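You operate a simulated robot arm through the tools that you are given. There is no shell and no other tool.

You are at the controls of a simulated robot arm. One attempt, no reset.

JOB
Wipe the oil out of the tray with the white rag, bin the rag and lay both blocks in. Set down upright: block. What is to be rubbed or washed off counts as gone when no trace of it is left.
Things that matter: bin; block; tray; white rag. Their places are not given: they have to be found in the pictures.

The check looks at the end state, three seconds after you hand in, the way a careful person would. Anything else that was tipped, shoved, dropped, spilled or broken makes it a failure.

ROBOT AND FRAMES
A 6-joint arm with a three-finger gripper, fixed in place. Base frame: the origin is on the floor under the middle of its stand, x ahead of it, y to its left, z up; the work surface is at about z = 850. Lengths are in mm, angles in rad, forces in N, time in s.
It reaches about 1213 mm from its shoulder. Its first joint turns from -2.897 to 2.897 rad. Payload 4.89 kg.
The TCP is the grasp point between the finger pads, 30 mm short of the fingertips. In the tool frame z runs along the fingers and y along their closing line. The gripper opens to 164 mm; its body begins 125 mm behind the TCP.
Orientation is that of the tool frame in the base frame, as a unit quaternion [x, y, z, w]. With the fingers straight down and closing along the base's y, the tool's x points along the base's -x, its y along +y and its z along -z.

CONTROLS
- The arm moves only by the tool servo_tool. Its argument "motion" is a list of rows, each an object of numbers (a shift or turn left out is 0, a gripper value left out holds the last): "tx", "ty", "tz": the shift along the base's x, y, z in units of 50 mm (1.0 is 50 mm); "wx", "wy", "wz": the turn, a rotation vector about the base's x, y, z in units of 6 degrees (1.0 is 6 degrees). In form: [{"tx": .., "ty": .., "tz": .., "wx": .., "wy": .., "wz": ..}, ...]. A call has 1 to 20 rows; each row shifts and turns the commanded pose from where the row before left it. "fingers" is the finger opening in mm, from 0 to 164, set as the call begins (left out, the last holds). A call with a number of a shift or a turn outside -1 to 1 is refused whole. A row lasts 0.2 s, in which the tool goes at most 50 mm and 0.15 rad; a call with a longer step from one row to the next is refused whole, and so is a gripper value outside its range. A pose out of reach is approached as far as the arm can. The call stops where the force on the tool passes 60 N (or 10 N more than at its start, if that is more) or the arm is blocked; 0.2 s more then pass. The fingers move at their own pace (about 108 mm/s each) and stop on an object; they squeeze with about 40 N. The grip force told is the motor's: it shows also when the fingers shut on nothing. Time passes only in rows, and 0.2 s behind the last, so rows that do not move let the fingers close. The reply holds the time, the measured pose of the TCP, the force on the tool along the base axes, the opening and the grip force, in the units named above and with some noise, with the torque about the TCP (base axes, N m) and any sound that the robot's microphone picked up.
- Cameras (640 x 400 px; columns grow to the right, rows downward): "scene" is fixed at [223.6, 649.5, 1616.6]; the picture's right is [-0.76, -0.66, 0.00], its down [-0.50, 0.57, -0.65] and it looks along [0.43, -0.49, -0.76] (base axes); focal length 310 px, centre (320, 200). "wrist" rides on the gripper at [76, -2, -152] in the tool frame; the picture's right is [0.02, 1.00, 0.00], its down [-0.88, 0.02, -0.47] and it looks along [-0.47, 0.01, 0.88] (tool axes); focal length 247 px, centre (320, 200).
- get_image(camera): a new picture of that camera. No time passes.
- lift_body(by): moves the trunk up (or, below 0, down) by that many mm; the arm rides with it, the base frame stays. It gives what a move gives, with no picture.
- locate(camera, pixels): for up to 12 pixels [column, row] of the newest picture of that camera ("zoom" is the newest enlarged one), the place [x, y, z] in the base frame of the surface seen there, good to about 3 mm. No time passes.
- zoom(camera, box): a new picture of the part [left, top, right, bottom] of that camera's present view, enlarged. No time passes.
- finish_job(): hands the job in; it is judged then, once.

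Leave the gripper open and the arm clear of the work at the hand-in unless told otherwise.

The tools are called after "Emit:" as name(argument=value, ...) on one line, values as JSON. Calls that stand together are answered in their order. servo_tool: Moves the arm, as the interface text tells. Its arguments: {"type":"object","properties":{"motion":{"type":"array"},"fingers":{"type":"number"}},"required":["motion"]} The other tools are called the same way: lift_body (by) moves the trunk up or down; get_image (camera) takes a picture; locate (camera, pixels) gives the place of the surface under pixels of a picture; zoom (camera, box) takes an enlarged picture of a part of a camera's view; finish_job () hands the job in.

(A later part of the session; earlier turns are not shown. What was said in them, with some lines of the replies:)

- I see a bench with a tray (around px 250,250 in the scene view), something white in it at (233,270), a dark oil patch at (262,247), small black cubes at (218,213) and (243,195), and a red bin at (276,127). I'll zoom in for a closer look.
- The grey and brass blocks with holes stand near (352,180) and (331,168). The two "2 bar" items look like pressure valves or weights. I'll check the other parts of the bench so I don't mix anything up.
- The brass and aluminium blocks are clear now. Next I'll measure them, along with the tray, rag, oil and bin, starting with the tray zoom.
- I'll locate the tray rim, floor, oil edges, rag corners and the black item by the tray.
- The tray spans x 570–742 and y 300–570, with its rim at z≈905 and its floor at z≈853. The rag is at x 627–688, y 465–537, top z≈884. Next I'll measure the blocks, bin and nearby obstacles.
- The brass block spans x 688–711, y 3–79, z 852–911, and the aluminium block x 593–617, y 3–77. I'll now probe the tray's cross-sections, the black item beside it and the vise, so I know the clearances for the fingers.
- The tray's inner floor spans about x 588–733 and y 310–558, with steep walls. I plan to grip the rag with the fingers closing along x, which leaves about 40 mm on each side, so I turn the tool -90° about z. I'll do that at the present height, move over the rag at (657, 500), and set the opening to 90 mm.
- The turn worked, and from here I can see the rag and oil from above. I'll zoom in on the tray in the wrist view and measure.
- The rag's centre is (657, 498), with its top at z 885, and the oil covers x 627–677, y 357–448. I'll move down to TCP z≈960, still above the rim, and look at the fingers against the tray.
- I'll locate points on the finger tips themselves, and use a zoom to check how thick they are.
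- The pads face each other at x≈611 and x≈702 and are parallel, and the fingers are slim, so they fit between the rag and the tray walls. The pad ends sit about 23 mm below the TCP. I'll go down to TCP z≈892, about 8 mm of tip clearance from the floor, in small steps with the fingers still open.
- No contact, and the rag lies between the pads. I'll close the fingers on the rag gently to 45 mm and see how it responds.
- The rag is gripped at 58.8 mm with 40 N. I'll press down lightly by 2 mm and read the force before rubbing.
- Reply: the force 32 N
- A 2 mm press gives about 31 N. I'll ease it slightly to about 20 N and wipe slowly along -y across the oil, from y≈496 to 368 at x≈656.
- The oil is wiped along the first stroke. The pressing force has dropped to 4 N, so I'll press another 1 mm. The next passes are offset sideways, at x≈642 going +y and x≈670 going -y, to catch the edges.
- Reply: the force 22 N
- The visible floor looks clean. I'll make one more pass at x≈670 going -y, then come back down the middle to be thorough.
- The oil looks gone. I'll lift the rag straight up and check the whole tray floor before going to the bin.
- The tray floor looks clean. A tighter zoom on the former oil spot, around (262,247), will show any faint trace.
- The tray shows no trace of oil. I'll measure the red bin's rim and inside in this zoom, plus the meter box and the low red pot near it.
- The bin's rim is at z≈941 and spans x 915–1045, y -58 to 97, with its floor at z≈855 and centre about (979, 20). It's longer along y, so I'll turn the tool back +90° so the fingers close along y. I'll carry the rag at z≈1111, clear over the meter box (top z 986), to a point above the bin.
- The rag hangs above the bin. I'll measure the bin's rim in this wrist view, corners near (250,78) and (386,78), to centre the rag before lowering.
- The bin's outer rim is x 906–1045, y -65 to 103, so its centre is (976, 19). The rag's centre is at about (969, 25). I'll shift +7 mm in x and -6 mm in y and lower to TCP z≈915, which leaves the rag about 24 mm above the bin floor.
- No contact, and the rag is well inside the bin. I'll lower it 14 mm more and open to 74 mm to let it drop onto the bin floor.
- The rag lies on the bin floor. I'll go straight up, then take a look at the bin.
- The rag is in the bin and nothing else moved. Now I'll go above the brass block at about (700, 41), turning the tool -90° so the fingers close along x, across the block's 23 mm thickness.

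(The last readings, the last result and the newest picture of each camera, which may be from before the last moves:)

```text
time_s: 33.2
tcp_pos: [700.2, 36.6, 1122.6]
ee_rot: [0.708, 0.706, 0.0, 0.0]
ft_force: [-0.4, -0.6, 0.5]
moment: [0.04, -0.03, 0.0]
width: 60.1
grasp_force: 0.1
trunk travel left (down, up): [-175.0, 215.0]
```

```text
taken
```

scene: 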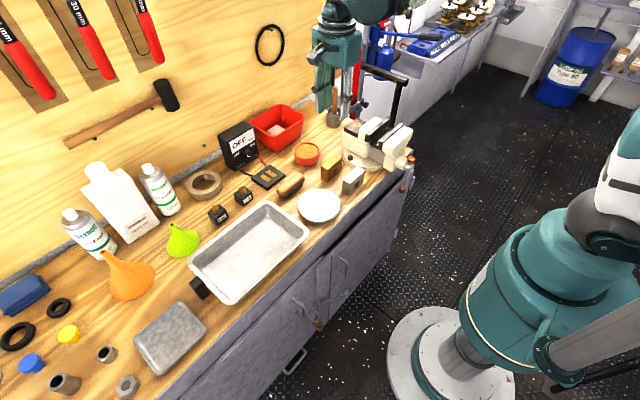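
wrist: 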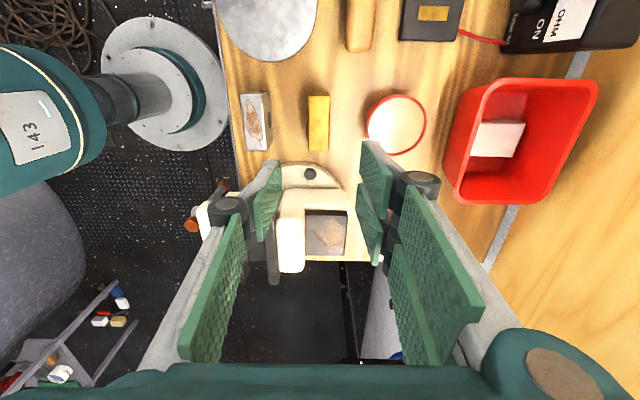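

From here I see the brass block at (318,122) and the aluminium block at (255,120). I'll zoom in and measure both blocks and the vise's height near them.

Emit:
zoom(camera="wrist", box=[200, 70, 400, 220])

```text
2.67 times, centred on (300, 145) of wrist
```

zoom: 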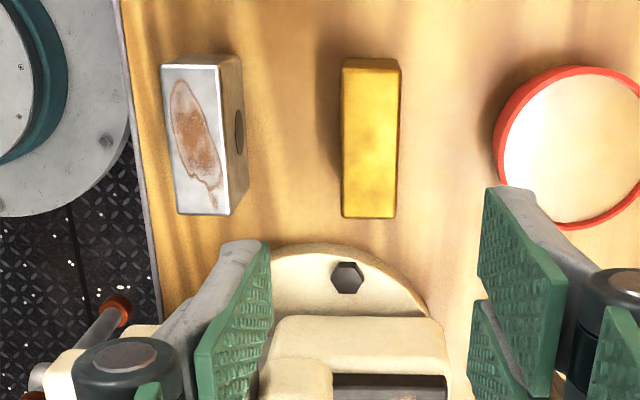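

Emit:
locate(camera="zoom", pixels=[[343, 68], [395, 72], [345, 212], [392, 214], [368, 140], [163, 70], [218, 70], [180, 212], [225, 212], [240, 130], [200, 140], [395, 60]])

Emit:
locate(camera="zoom", pixels=[[345, 250], [347, 275], [300, 255], [400, 285], [350, 325], [430, 325], [290, 330], [420, 355], [290, 370], [120, 305], [60, 365], [500, 130]])

```text
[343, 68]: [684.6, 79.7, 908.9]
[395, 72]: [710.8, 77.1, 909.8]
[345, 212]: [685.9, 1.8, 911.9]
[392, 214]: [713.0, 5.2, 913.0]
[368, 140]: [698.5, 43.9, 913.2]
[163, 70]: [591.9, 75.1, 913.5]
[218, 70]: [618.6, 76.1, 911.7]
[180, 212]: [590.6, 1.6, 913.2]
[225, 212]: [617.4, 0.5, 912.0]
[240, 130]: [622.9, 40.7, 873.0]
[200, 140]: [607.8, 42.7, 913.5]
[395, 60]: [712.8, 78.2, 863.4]
```

```text
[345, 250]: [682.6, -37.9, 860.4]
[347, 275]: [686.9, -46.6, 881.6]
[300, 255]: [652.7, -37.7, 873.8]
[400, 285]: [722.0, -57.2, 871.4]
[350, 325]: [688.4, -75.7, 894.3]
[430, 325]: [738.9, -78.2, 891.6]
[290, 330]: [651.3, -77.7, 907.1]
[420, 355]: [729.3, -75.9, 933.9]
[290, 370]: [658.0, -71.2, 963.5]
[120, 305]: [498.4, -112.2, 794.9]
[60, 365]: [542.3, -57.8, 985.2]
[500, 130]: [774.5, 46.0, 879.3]
```

The brass block is x 685–712, y 2–79, top z 911, centre (699, 41). The aluminium block is x 591–618, y 1–76, centre (604.5, 39). The vise stays at y < -35, clear of the fingers. I'll lower over the brass block to z≈958, tips still above its top, and check alignment.

Emit:
servo_tool(motion=[{"tz": -0.7}, {"tz": -0.7}, {"tz": -0.7}, {"tz": -0.7}, {"tz": -0.5}, {}, {}])

Emit:
zoom(camera="wrist", box=[200, 70, 440, 270])

```text
time_s: 34.8
tcp_pos: [700.8, 36.7, 957.5]
ee_rot: [0.707, 0.707, 0.001, 0.0]
ft_force: [0.4, 0.7, 0.6]
moment: [0.02, 0.02, 0.01]
width: 59.8
grasp_force: 0.0
trunk travel left (down, up): [-175.0, 215.0]
```

```text
2.00 times, centred on (320, 170) of wrist
```

zoom: 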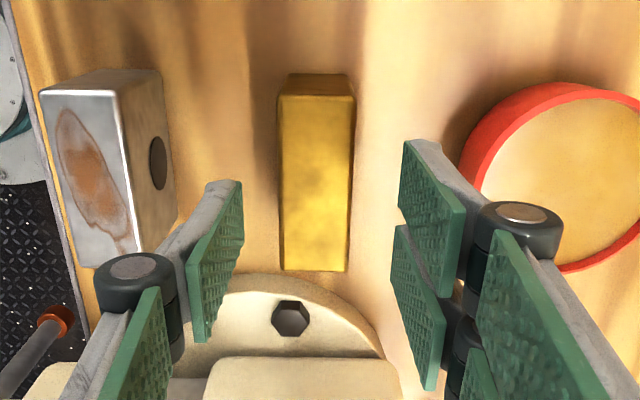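

Emit:
locate(camera="zoom", pixels=[[240, 190], [242, 240], [405, 150], [400, 205], [398, 240], [395, 275], [282, 100], [353, 100], [287, 265], [343, 265], [110, 270], [540, 215]])

```text
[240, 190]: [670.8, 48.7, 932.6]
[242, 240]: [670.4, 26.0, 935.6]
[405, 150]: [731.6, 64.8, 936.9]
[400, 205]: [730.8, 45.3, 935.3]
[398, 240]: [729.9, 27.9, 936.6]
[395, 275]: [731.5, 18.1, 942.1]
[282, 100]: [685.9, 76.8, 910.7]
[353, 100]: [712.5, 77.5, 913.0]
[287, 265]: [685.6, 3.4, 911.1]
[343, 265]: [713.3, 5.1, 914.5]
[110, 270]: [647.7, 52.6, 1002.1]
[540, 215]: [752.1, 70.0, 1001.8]
```

The fingers are centred at about (701, 38) and the block at (699.3, 41). I'll correct by -1.5 mm in x and +3 mm in y, lower to z≈897 in small steps, then close.

Emit:
servo_tool(motion=[{"tx": -0.03, "ty": 0.06}, {"tz": -0.35}, {"tz": -0.35}, {"tz": -0.3}, {"tz": -0.21}, {}])

Emit:
servo_tool(motion=[{}, {}, {}, {}], fingers=15)

Emit:
get_image(camera="wrist")

```text
time_s: 36.2
tcp_pos: [698.2, 41.5, 898.8]
ee_rot: [0.707, 0.707, 0.0, 0.001]
ft_force: [0.3, 0.4, 0.1]
moment: [0.01, 0.01, -0.02]
width: 59.8
grasp_force: 0.1
trunk travel left (down, up): [-175.0, 215.0]
```

```text
time_s: 37.2
tcp_pos: [698.2, 39.9, 899.9]
ee_rot: [0.707, 0.708, 0.0, -0.001]
ft_force: [-1.4, 1.1, -0.1]
moment: [-0.01, 0.03, -0.02]
width: 31.6
grasp_force: 40.0
trunk travel left (down, up): [-175.0, 215.0]
```

```text
taken
```

wrist: 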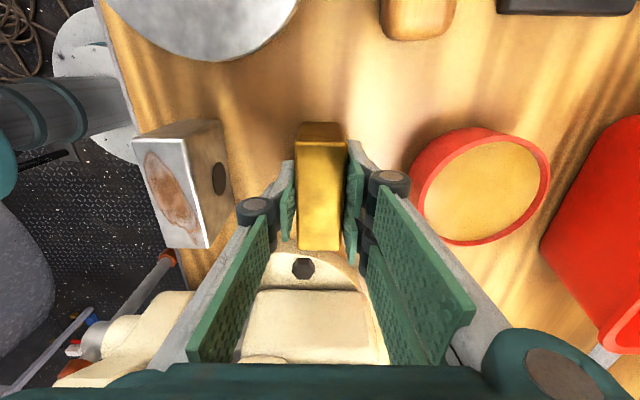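

The brass block is held at 31.6 mm with 40 N. I'll lift it straight up about 200 mm and check that it hangs level.

Emit:
servo_tool(motion=[{"tz": 0.2}, {"tz": 0.4}, {"tz": 0.7}, {"tz": 0.7}, {"tz": 0.7}, {"tz": 0.7}, {"tz": 0.6}, {}])

Emit:
get_image(camera="wrist")

Emit:
get_image(camera="scene")

```text
time_s: 39.0
tcp_pos: [698.8, 41.1, 1098.4]
ee_rot: [0.707, 0.707, -0.001, 0.001]
ft_force: [-0.6, 0.8, -4.3]
moment: [-0.01, -0.04, 0.0]
width: 31.7
grasp_force: 39.7
trunk travel left (down, up): [-175.0, 215.0]
```

```text
taken
```

wrist: 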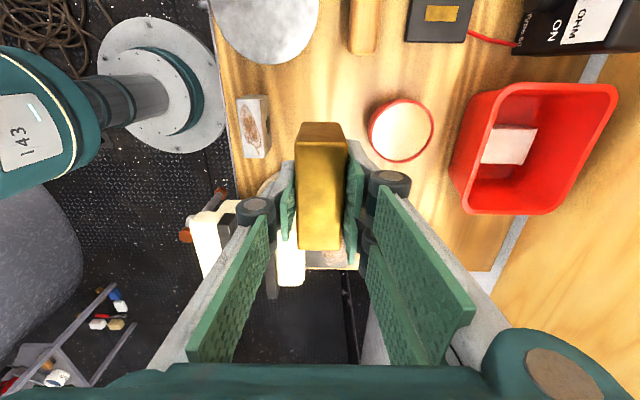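

```text
taken
```

scene: 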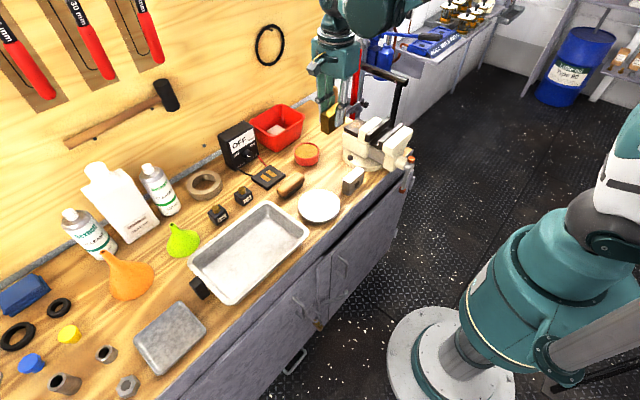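

The brass block hangs level and weighs about 4.3 N. I'll carry it at z≈1098 to above the tray, to (660, 490).

Emit:
servo_tool(motion=[{"tx": -0.06, "ty": 0.4}, {"tx": -0.06, "ty": 0.7}, {"tx": -0.06, "ty": 0.75}, {"tx": -0.06, "ty": 0.75}, {"tx": -0.06, "ty": 0.75}, {"tx": -0.06, "ty": 0.75}, {"tx": -0.06, "ty": 0.75}, {"tx": -0.06, "ty": 0.75}, {"tx": -0.06, "ty": 0.75}, {"tx": -0.06, "ty": 0.75}, {"tx": -0.06, "ty": 0.75}, {"tx": -0.06, "ty": 0.7}, {"tx": -0.06, "ty": 0.43}, {}, {}])

Emit:
get_image(camera="wrist")

```text
time_s: 42.2
tcp_pos: [660.8, 490.8, 1100.7]
ee_rot: [0.707, 0.707, 0.0, 0.0]
ft_force: [-0.6, -0.3, -4.0]
moment: [-0.05, -0.01, -0.01]
width: 31.7
grasp_force: 40.1
trunk travel left (down, up): [-175.0, 215.0]
```

```text
taken
```

wrist: 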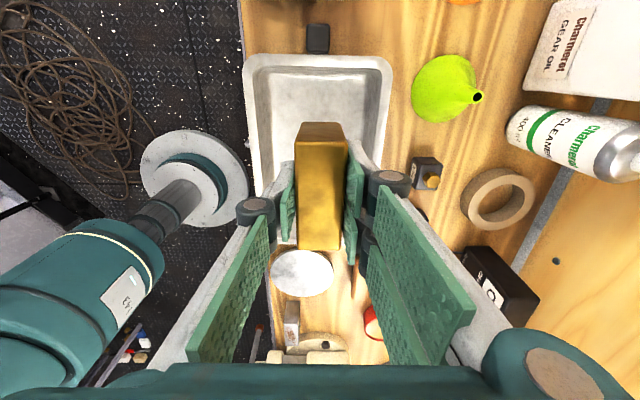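

Over the tray. The block's bottom is 200 mm above bench level and the tray floor is about 3 mm above the bench. I'll lower 185 mm first, then make slow small steps until I feel contact.

Emit:
servo_tool(motion=[{"tz": -0.5}, {"tz": -0.7}, {"tz": -0.7}, {"tz": -0.7}, {"tz": -0.5}, {"tz": -0.4}, {"tz": -0.2}, {}])

Emit:
get_image(camera="wrist")

Emit:
zoom(camera="scene", box=[180, 190, 320, 310])

```text
time_s: 44.0
tcp_pos: [661.4, 489.2, 912.7]
ee_rot: [0.707, 0.707, 0.001, 0.0]
ft_force: [0.6, -0.9, -5.4]
moment: [-0.01, 0.01, 0.02]
width: 31.8
grasp_force: 40.2
trunk travel left (down, up): [-175.0, 215.0]
```

```text
taken
```

wrist: 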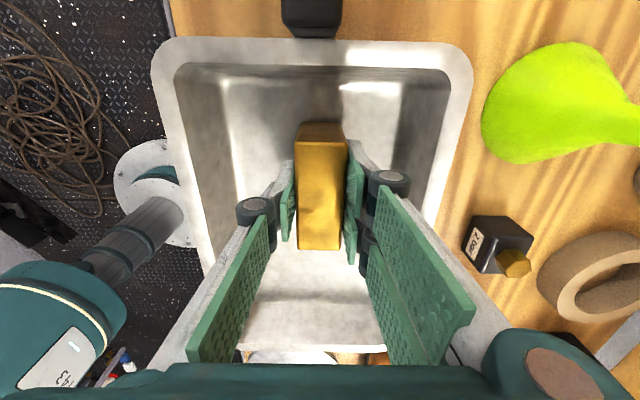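

```text
3.33 times, centred on (250, 250) of scene
```

zoom: 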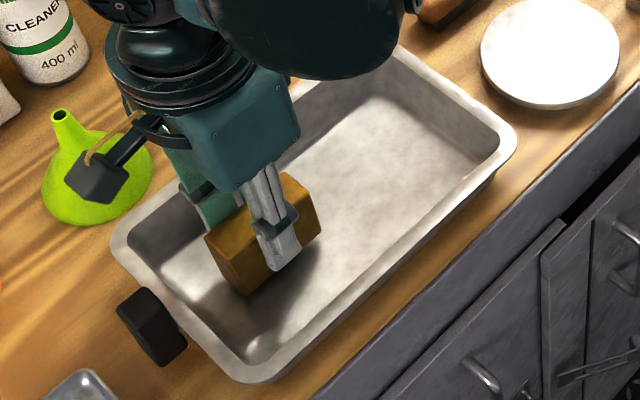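

Still about 12 mm above the tray floor. I'll creep down 9 mm and read the force.

Emit:
servo_tool(motion=[{"tz": -0.06}, {"tz": -0.06}, {"tz": -0.06}, {}])

Emit:
servo_tool(motion=[{"tz": -0.02}, {"tz": -0.01}, {}])

```text
time_s: 45.0
tcp_pos: [659.5, 490.2, 904.1]
ee_rot: [0.707, 0.707, 0.001, 0.0]
ft_force: [0.2, 0.2, -4.0]
moment: [-0.02, -0.01, -0.04]
width: 31.8
grasp_force: 40.2
trunk travel left (down, up): [-175.0, 215.0]
```

```text
time_s: 45.8
tcp_pos: [659.2, 487.7, 903.1]
ee_rot: [0.707, 0.707, 0.001, 0.0]
ft_force: [-0.3, -0.1, -4.1]
moment: [0.02, 0.02, 0.0]
width: 31.5
grasp_force: 39.8
trunk travel left (down, up): [-175.0, 215.0]
```

No contact yet; the block still hangs at -4 N. I'll continue in 0.5–1 mm steps.

Emit:
servo_tool(motion=[{"tz": -0.015}, {"tz": -0.01}, {}])

Emit:
servo_tool(motion=[{"tz": -0.01}, {"tz": -0.01}, {}])

```text
time_s: 46.6
tcp_pos: [658.8, 488.2, 902.4]
ee_rot: [0.707, 0.707, 0.0, 0.0]
ft_force: [1.7, -0.6, 2.1]
moment: [-0.09, 0.03, -0.01]
width: 31.7
grasp_force: 40.0
trunk travel left (down, up): [-175.0, 215.0]
```

```text
time_s: 47.4
tcp_pos: [658.6, 489.0, 901.3]
ee_rot: [0.707, 0.707, 0.0, 0.001]
ft_force: [5.9, 6.4, 27.0]
moment: [0.12, -0.25, 0.05]
width: 31.6
grasp_force: 39.7
trunk travel left (down, up): [-175.0, 215.0]
```

Contact at z≈902, pressing 27 N now. I'll ease up 0.8 mm to relieve it, then open to 56 mm.

Emit:
servo_tool(motion=[{"tz": 0.016}, {}])

Emit:
servo_tool(motion=[{}, {}, {}], fingers=56)

Emit:
get_image(camera="wrist")

```text
time_s: 48.0
tcp_pos: [657.9, 487.7, 902.6]
ee_rot: [0.707, 0.707, 0.0, 0.001]
ft_force: [6.0, 5.9, 18.8]
moment: [0.44, -0.18, -0.03]
width: 31.9
grasp_force: 39.3
trunk travel left (down, up): [-175.0, 215.0]
```

```text
time_s: 48.8
tcp_pos: [658.9, 489.7, 902.0]
ee_rot: [0.707, 0.707, 0.001, 0.001]
ft_force: [-0.8, 0.2, 0.0]
moment: [0.0, -0.01, -0.01]
width: 56.1
grasp_force: 0.2
trunk travel left (down, up): [-175.0, 215.0]
```

```text
taken
```

wrist: 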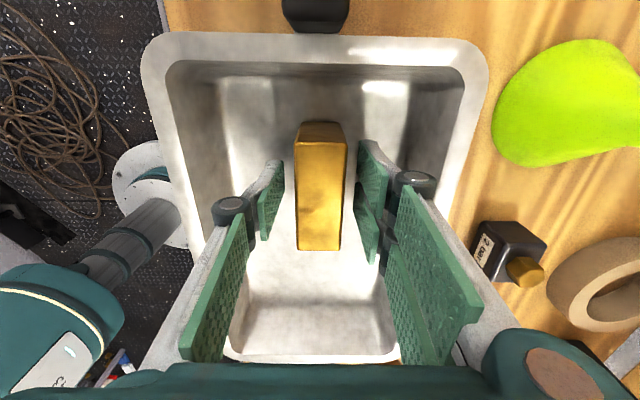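

The fingers are free and the brass block stands by itself. I'll go straight up and look at the tray.

Emit:
servo_tool(motion=[{"tz": 0.2}, {"tz": 0.6}, {"tz": 0.8}, {"tz": 0.8}, {"tz": 0.8}, {"tz": 0.8}, {}])

Emit:
get_image(camera="wrist")

Emit:
zoom(camera="scene", box=[180, 190, 320, 310])

```text
time_s: 50.4
tcp_pos: [658.9, 488.2, 1105.6]
ee_rot: [0.707, 0.707, 0.0, 0.0]
ft_force: [-0.3, -0.3, 0.3]
moment: [0.08, -0.04, -0.01]
width: 55.8
grasp_force: 0.0
trunk travel left (down, up): [-175.0, 215.0]
```

```text
taken
```

wrist: 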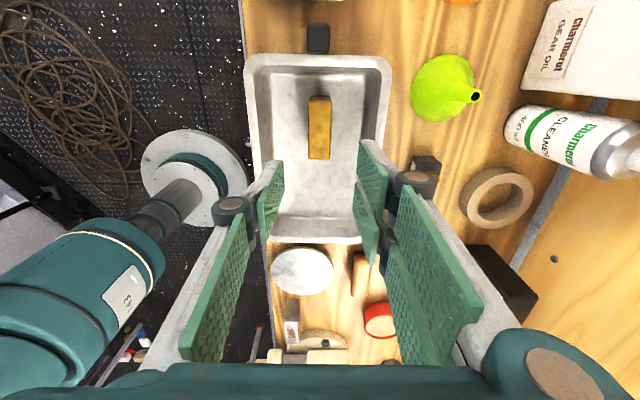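

```text
3.33 times, centred on (250, 250) of scene
```

zoom: 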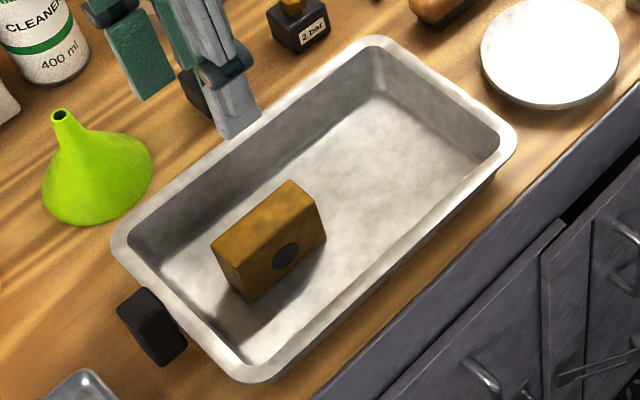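

The brass block stands upright in the tray. Next is the aluminium block at (604.5, 39); I'll travel there at z≈1105.

Emit:
servo_tool(motion=[{"tx": -0.085, "ty": -0.45}, {"tx": -0.085, "ty": -0.75}, {"tx": -0.085, "ty": -0.75}, {"tx": -0.085, "ty": -0.75}, {"tx": -0.085, "ty": -0.75}, {"tx": -0.085, "ty": -0.75}, {"tx": -0.085, "ty": -0.75}, {"tx": -0.085, "ty": -0.75}, {"tx": -0.085, "ty": -0.75}, {"tx": -0.085, "ty": -0.75}, {"tx": -0.085, "ty": -0.75}, {"tx": -0.085, "ty": -0.7}, {"tx": -0.085, "ty": -0.35}, {}, {}])

Emit:
get_image(camera="wrist")

Emit:
get_image(camera="scene")

```text
time_s: 53.6
tcp_pos: [604.7, 38.1, 1103.1]
ee_rot: [0.707, 0.707, 0.0, 0.0]
ft_force: [0.4, -0.2, -0.1]
moment: [0.04, -0.01, 0.04]
width: 56.2
grasp_force: 0.1
trunk travel left (down, up): [-175.0, 215.0]
```

```text
taken
```

wrist: 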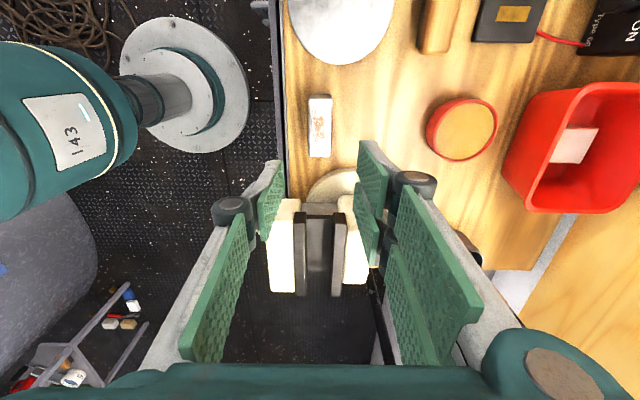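

```text
taken
```

scene: 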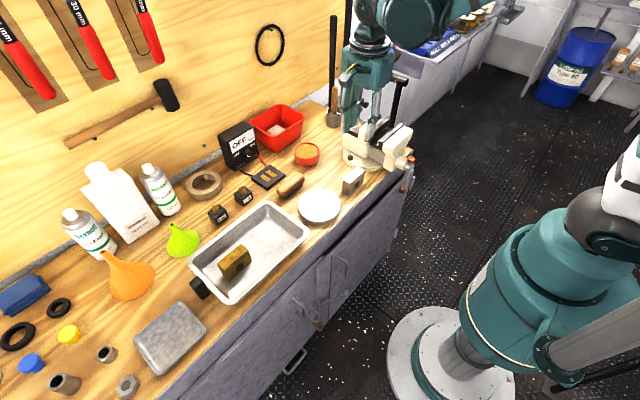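

Above the aluminium block, seen at (319,125). I'll check the vise jaws' height and the block's exact place before lowering.

Emit:
locate(camera="wrist", pixels=[[282, 210], [280, 280], [348, 200], [355, 275], [300, 230], [335, 225], [310, 100], [331, 100], [310, 153], [329, 153], [320, 190], [319, 125]])

```text
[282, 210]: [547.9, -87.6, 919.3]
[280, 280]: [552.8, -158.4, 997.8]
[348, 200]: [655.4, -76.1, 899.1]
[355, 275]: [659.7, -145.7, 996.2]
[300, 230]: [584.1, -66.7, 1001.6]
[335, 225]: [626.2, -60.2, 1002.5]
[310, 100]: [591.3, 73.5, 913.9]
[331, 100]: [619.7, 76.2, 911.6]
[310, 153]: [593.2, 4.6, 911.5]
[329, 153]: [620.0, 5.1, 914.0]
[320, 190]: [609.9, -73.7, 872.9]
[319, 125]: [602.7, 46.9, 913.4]
```

The vise jaws top out at z≈1002 at y < -60; the gripper body stays above z 1022, so it's clear. The block's centre is (605.5, 40). I'll lower to z≈958 and check alignment.

Emit:
servo_tool(motion=[{"tz": -0.7}, {"tz": -0.7}, {"tz": -0.7}, {"tz": -0.5}, {"tz": -0.3}, {}, {}])

Emit:
zoom(camera="wrist", box=[200, 70, 440, 270])

```text
time_s: 55.2
tcp_pos: [603.8, 38.5, 956.8]
ee_rot: [0.707, 0.707, 0.001, 0.001]
ft_force: [-0.5, -0.7, -0.5]
moment: [0.01, 0.04, -0.01]
width: 56.1
grasp_force: 0.1
trunk travel left (down, up): [-175.0, 215.0]
```

```text
2.00 times, centred on (320, 170) of wrist
```

zoom: 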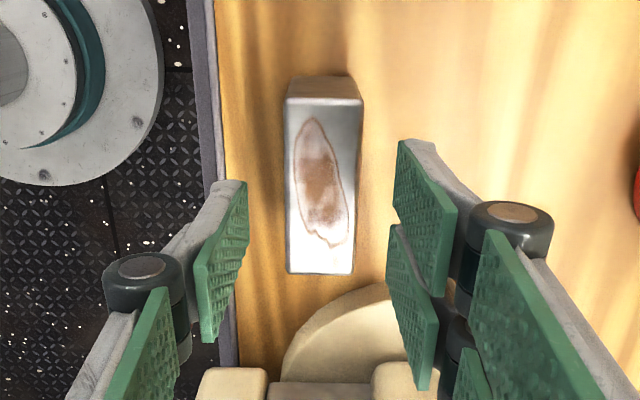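

Emit:
locate(camera="zoom", pixels=[[244, 190], [247, 240], [402, 150], [397, 205], [393, 230], [390, 275], [289, 105], [360, 105], [290, 268], [350, 268], [210, 200], [140, 270]])

```text
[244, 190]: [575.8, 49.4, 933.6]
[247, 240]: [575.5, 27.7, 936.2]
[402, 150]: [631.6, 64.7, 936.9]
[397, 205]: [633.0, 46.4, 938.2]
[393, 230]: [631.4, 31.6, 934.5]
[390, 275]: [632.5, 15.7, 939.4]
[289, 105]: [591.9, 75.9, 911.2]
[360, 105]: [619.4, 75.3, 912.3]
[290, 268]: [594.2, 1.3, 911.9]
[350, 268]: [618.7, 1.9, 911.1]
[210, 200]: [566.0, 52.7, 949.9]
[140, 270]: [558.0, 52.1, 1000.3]
```

The fingers are centred at x 604 and the block at 605.6, with y aligned. I'll shift +1.5 mm, lower to z≈898 and close.

Emit:
servo_tool(motion=[{"tx": 0.03}, {"tz": -0.35}, {"tz": -0.35}, {"tz": -0.28}, {"tz": -0.2}, {}])

Emit:
servo_tool(motion=[{}, {}, {}, {}], fingers=15)

Emit:
get_image(camera="wrist")

```text
time_s: 56.6
tcp_pos: [606.2, 37.6, 898.4]
ee_rot: [0.707, 0.707, 0.0, 0.0]
ft_force: [1.2, -0.6, -0.8]
moment: [-0.02, 0.02, -0.02]
width: 56.1
grasp_force: 0.0
trunk travel left (down, up): [-175.0, 215.0]
```

```text
time_s: 57.6
tcp_pos: [606.5, 36.2, 898.5]
ee_rot: [0.707, 0.707, 0.0, -0.001]
ft_force: [-0.5, -1.5, 0.6]
moment: [0.04, -0.01, 0.03]
width: 31.8
grasp_force: 40.0
trunk travel left (down, up): [-175.0, 215.0]
```

```text
taken
```

wrist: 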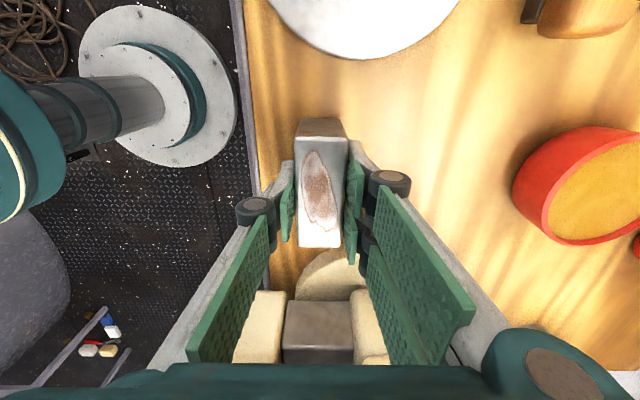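

The aluminium block is gripped at 31.8 mm with 40 N. I'll lift it 200 mm straight up.

Emit:
servo_tool(motion=[{"tz": 0.2}, {"tz": 0.4}, {"tz": 0.7}, {"tz": 0.7}, {"tz": 0.7}, {"tz": 0.7}, {"tz": 0.6}, {}])

Emit:
get_image(camera="wrist")

```text
time_s: 59.4
tcp_pos: [605.5, 37.6, 1099.4]
ee_rot: [0.707, 0.707, 0.001, 0.0]
ft_force: [0.1, -0.5, -3.5]
moment: [-0.02, -0.02, 0.0]
width: 32.0
grasp_force: 39.8
trunk travel left (down, up): [-175.0, 215.0]
```

```text
taken
```

wrist: 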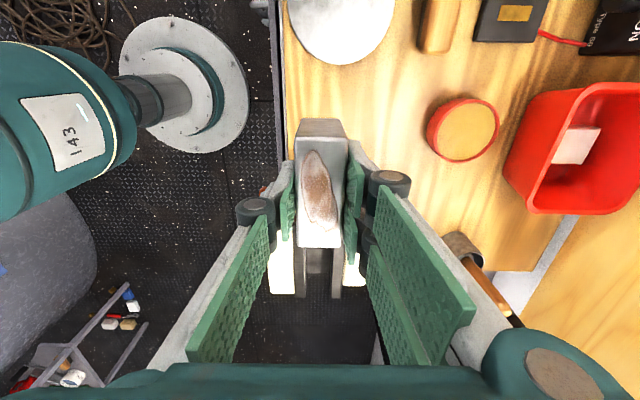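

It hangs level at -3.5 N. I'll carry it to (660, 380), which leaves about 30 mm to the brass block (y 451–527) and to the tray end.

Emit:
servo_tool(motion=[{"tx": 0.109, "ty": 0.4}, {"tx": 0.109, "ty": 0.75}, {"tx": 0.109, "ty": 0.75}, {"tx": 0.109, "ty": 0.75}, {"tx": 0.109, "ty": 0.75}, {"tx": 0.109, "ty": 0.75}, {"tx": 0.109, "ty": 0.75}, {"tx": 0.109, "ty": 0.75}, {"tx": 0.109, "ty": 0.75}, {"tx": 0.109, "ty": 0.46}, {}, {}])

Emit:
get_image(camera="wrist")

Emit:
get_image(camera="scene")

```text
time_s: 62.0
tcp_pos: [662.4, 381.0, 1096.4]
ee_rot: [0.707, 0.708, 0.0, 0.0]
ft_force: [-0.2, 1.0, -4.4]
moment: [-0.07, 0.03, -0.01]
width: 31.7
grasp_force: 39.9
trunk travel left (down, up): [-175.0, 215.0]
```

```text
taken
```

wrist: 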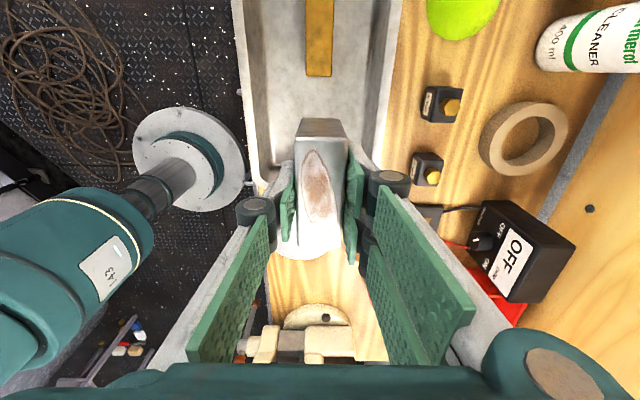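

```text
taken
```

scene: 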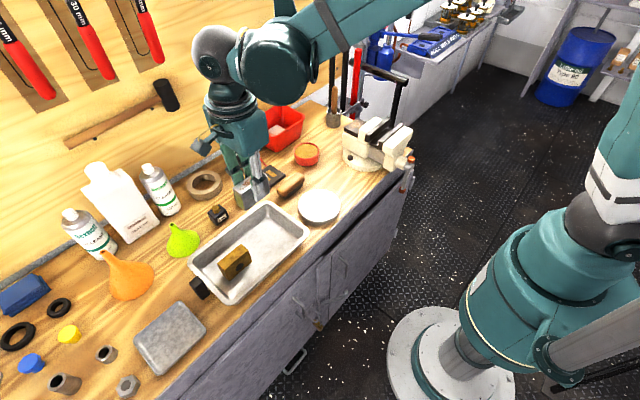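

Over the tray. I'll lower 187 mm, then creep.

Emit:
servo_tool(motion=[{"tz": -0.5}, {"tz": -0.7}, {"tz": -0.7}, {"tz": -0.7}, {"tz": -0.5}, {"tz": -0.4}, {"tz": -0.24}, {}])

Emit:
zoom(camera="scene", box=[180, 190, 320, 310])

Emit:
get_image(camera="wrist")

```text
time_s: 63.8
tcp_pos: [662.1, 383.0, 910.2]
ee_rot: [0.708, 0.707, 0.0, 0.0]
ft_force: [-0.1, -0.1, -4.0]
moment: [-0.04, 0.03, -0.04]
width: 31.7
grasp_force: 40.0
trunk travel left (down, up): [-175.0, 215.0]
```

```text
3.33 times, centred on (250, 250) of scene
```

zoom: 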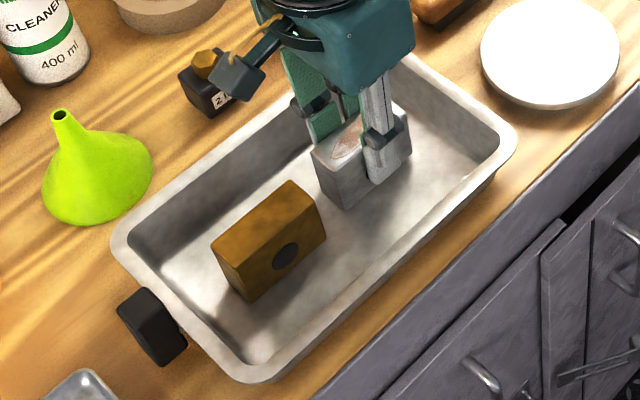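

```text
taken
```

wrist: 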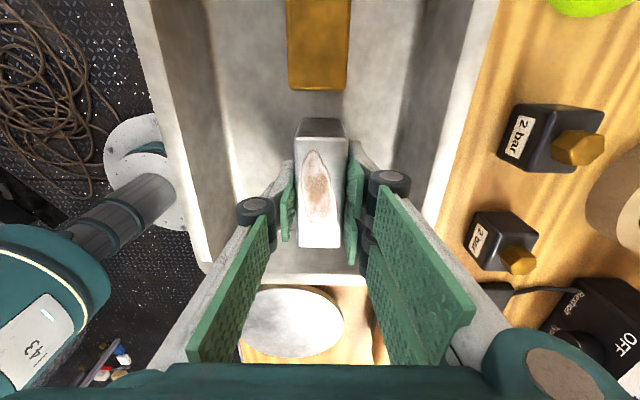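

The block is well clear of the brass one and the walls. I'll creep down until it touches.

Emit:
servo_tool(motion=[{"tz": -0.05}, {"tz": -0.05}, {"tz": -0.04}, {}])

Emit:
servo_tool(motion=[{"tz": -0.015}, {"tz": -0.01}, {}])

```text
time_s: 64.8
tcp_pos: [660.0, 382.6, 903.1]
ee_rot: [0.707, 0.707, -0.001, 0.0]
ft_force: [0.6, -0.8, -3.9]
moment: [0.04, -0.02, 0.01]
width: 31.7
grasp_force: 40.4
trunk travel left (down, up): [-175.0, 215.0]
```

```text
time_s: 65.6
tcp_pos: [661.2, 381.2, 902.1]
ee_rot: [0.707, 0.708, 0.0, 0.001]
ft_force: [0.7, 0.0, -4.5]
moment: [-0.01, -0.02, 0.01]
width: 31.8
grasp_force: 40.3
trunk travel left (down, up): [-175.0, 215.0]
```

Not yet touching. I'll take another 1 mm in small steps.

Emit:
servo_tool(motion=[{"tz": -0.01}, {"tz": -0.01}, {}])

```text
time_s: 66.4
tcp_pos: [660.4, 381.9, 902.7]
ee_rot: [0.707, 0.707, -0.001, 0.0]
ft_force: [4.3, 5.7, 16.1]
moment: [0.14, -0.12, -0.02]
width: 31.9
grasp_force: 39.9
trunk travel left (down, up): [-175.0, 215.0]
```

Contact, 16 N upward. I'll ease by 0.5 mm and open to 56 mm.

Emit:
servo_tool(motion=[{"tz": 0.01}, {}])

Emit:
servo_tool(motion=[{}, {}, {}], fingers=56)

Emit:
get_image(camera="wrist")

```text
time_s: 67.0
tcp_pos: [660.6, 381.4, 901.4]
ee_rot: [0.707, 0.708, 0.001, 0.0]
ft_force: [1.7, 4.3, 7.6]
moment: [0.23, 0.0, 0.01]
width: 31.8
grasp_force: 40.2
trunk travel left (down, up): [-175.0, 215.0]
```

```text
time_s: 67.8
tcp_pos: [660.8, 380.4, 902.1]
ee_rot: [0.707, 0.707, 0.0, 0.0]
ft_force: [0.3, -0.4, 0.4]
moment: [0.01, -0.01, 0.02]
width: 55.4
grasp_force: 0.0
trunk travel left (down, up): [-175.0, 215.0]
```

```text
taken
```

wrist: 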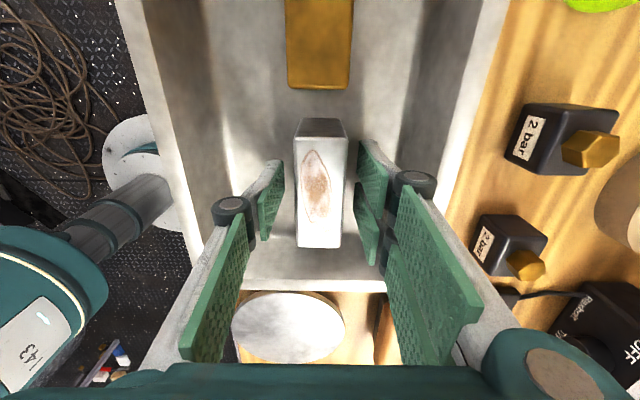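

Free, and the block stands by itself. I'll rise straight up, then back away toward the start pose so the arm is clear, with the fingers open.

Emit:
servo_tool(motion=[{"tz": 0.2}, {"tz": 0.6}, {"tz": 0.8}, {"tz": 0.8}, {"tz": 0.8}, {"tz": 0.8}, {"tz": 0.8}, {"tz": 0.8}, {"tz": 0.6}, {}])

Emit:
get_image(camera="wrist")

Emit:
get_image(camera="scene")

```text
time_s: 70.0
tcp_pos: [660.3, 381.7, 1214.4]
ee_rot: [0.707, 0.707, -0.001, 0.001]
ft_force: [-0.9, -0.6, 0.6]
moment: [0.03, -0.03, 0.0]
width: 55.9
grasp_force: 0.1
trunk travel left (down, up): [-175.0, 215.0]
```

```text
taken
```

wrist: 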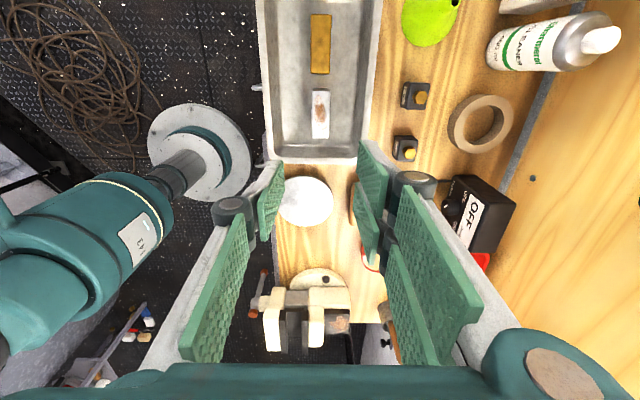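

```text
taken
```

scene: 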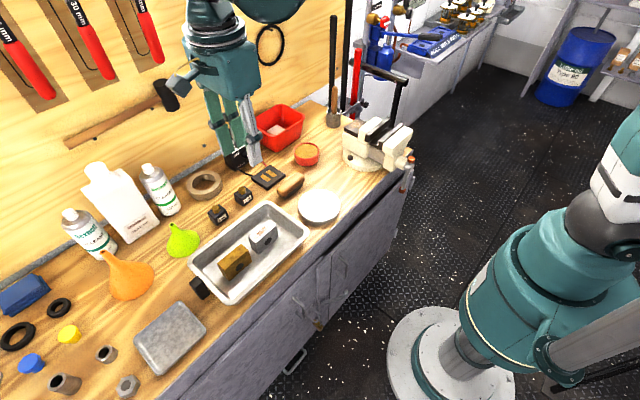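

Both blocks stand in the tray. I'll move the arm back to about its starting pose with the gripper fully open, then inspect everything.

Emit:
servo_tool(motion=[{"tx": -0.175, "ty": -0.39, "wz": 1}, {"tx": -0.175, "ty": -0.39, "wz": 1}, {"tx": -0.175, "ty": -0.39, "wz": 1}, {"tx": -0.175, "ty": -0.39, "wz": 1}, {"tx": -0.175, "ty": -0.39, "wz": 1}, {"tx": -0.175, "ty": -0.39, "wz": 1}, {"tx": -0.175, "ty": -0.39, "wz": 1}, {"tx": -0.175, "ty": -0.39, "wz": 1}, {"tx": -0.175, "ty": -0.39, "wz": 1}, {"tx": -0.175, "ty": -0.39, "wz": 1}, {"tx": -0.175, "ty": -0.39, "wz": 1}, {"tx": -0.175, "ty": -0.39, "wz": 1}, {"tx": -0.175, "ty": -0.39, "wz": 1}, {"tx": -0.175, "ty": -0.39, "wz": 1}, {"tx": -0.175, "ty": -0.39, "wz": 1}, {}, {}], fingers=164)

Emit:
get_image(camera="scene")

Emit:
zoom(camera="scene", box=[180, 190, 320, 310])

Emit:
zoom(camera="scene", box=[220, 80, 400, 210])

Emit:
get_image(camera="wrist")

```text
time_s: 73.6
tcp_pos: [529.8, 87.7, 1211.7]
ee_rot: [-0.001, 1.0, 0.0, 0.0]
ft_force: [0.3, -0.5, 0.4]
moment: [0.06, -0.03, -0.03]
width: 164.0
grasp_force: 0.0
trunk travel left (down, up): [-175.0, 215.0]
```

```text
taken
```

scene: 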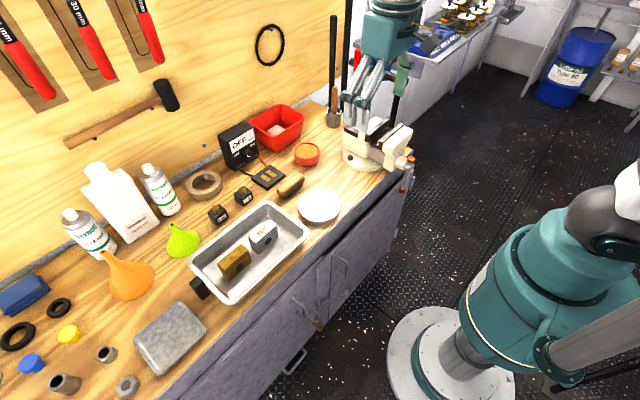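

```text
3.33 times, centred on (250, 250) of scene
```

zoom: 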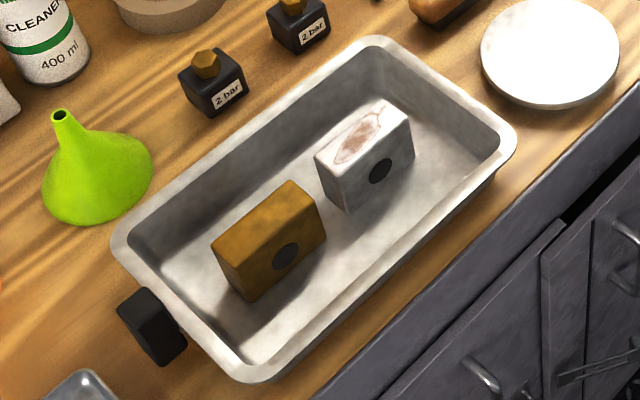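

```text
3.08 times, centred on (310, 145) of scene
```

zoom: 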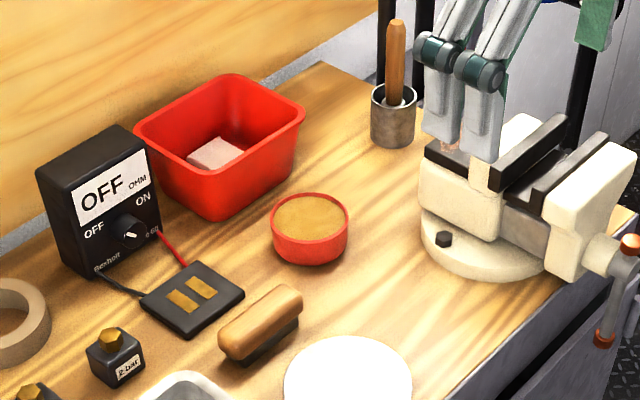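

```text
taken
```

wrist: 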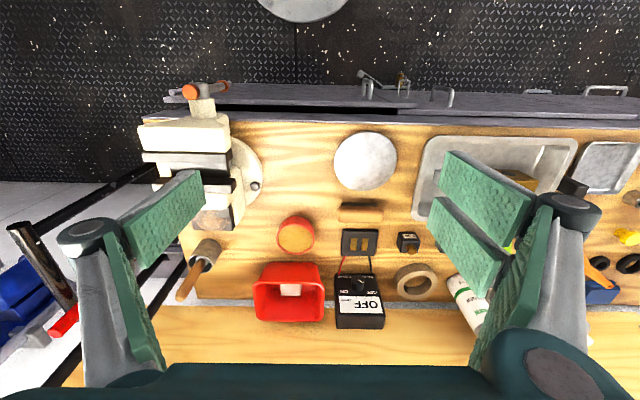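

I compared this with the first picture:
- **Tray:** it hasn't moved and shows no oil.
- **Blocks:** both stand upright in it.
- **Rag:** it lies in the red bin.
- **Rest of the bench:** everything else is where it was. The brown mark on the aluminium block's top was already there at the start.

The gripper is open and the arm is clear, so I'm handing in.

Emit:
finish_job()

```text
The job is handed in.
```

I wiped the oil out of the tray with the white rag, put the rag in the red bin, and stood both blocks upright in the tray. The job is handed in; I haven't seen the check's result.

- **Oil:** close-up pictures after the last wipe showed no trace left on the tray floor. I took these before the blocks went in.
- **Rag:** it lies on the floor of the bin.
- **Blocks:** I took "both blocks" to be the brass one and the aluminium one. They stand the same way up as they did on the bench, about 30 mm apart. The aluminium block has a brown mark on top that was there at the start. I left it, since the job only asked for the oil in the tray.
- **Everything else:** compared with the first picture, nothing else on the bench moved. The arm is back near its starting pose with the gripper fully open.
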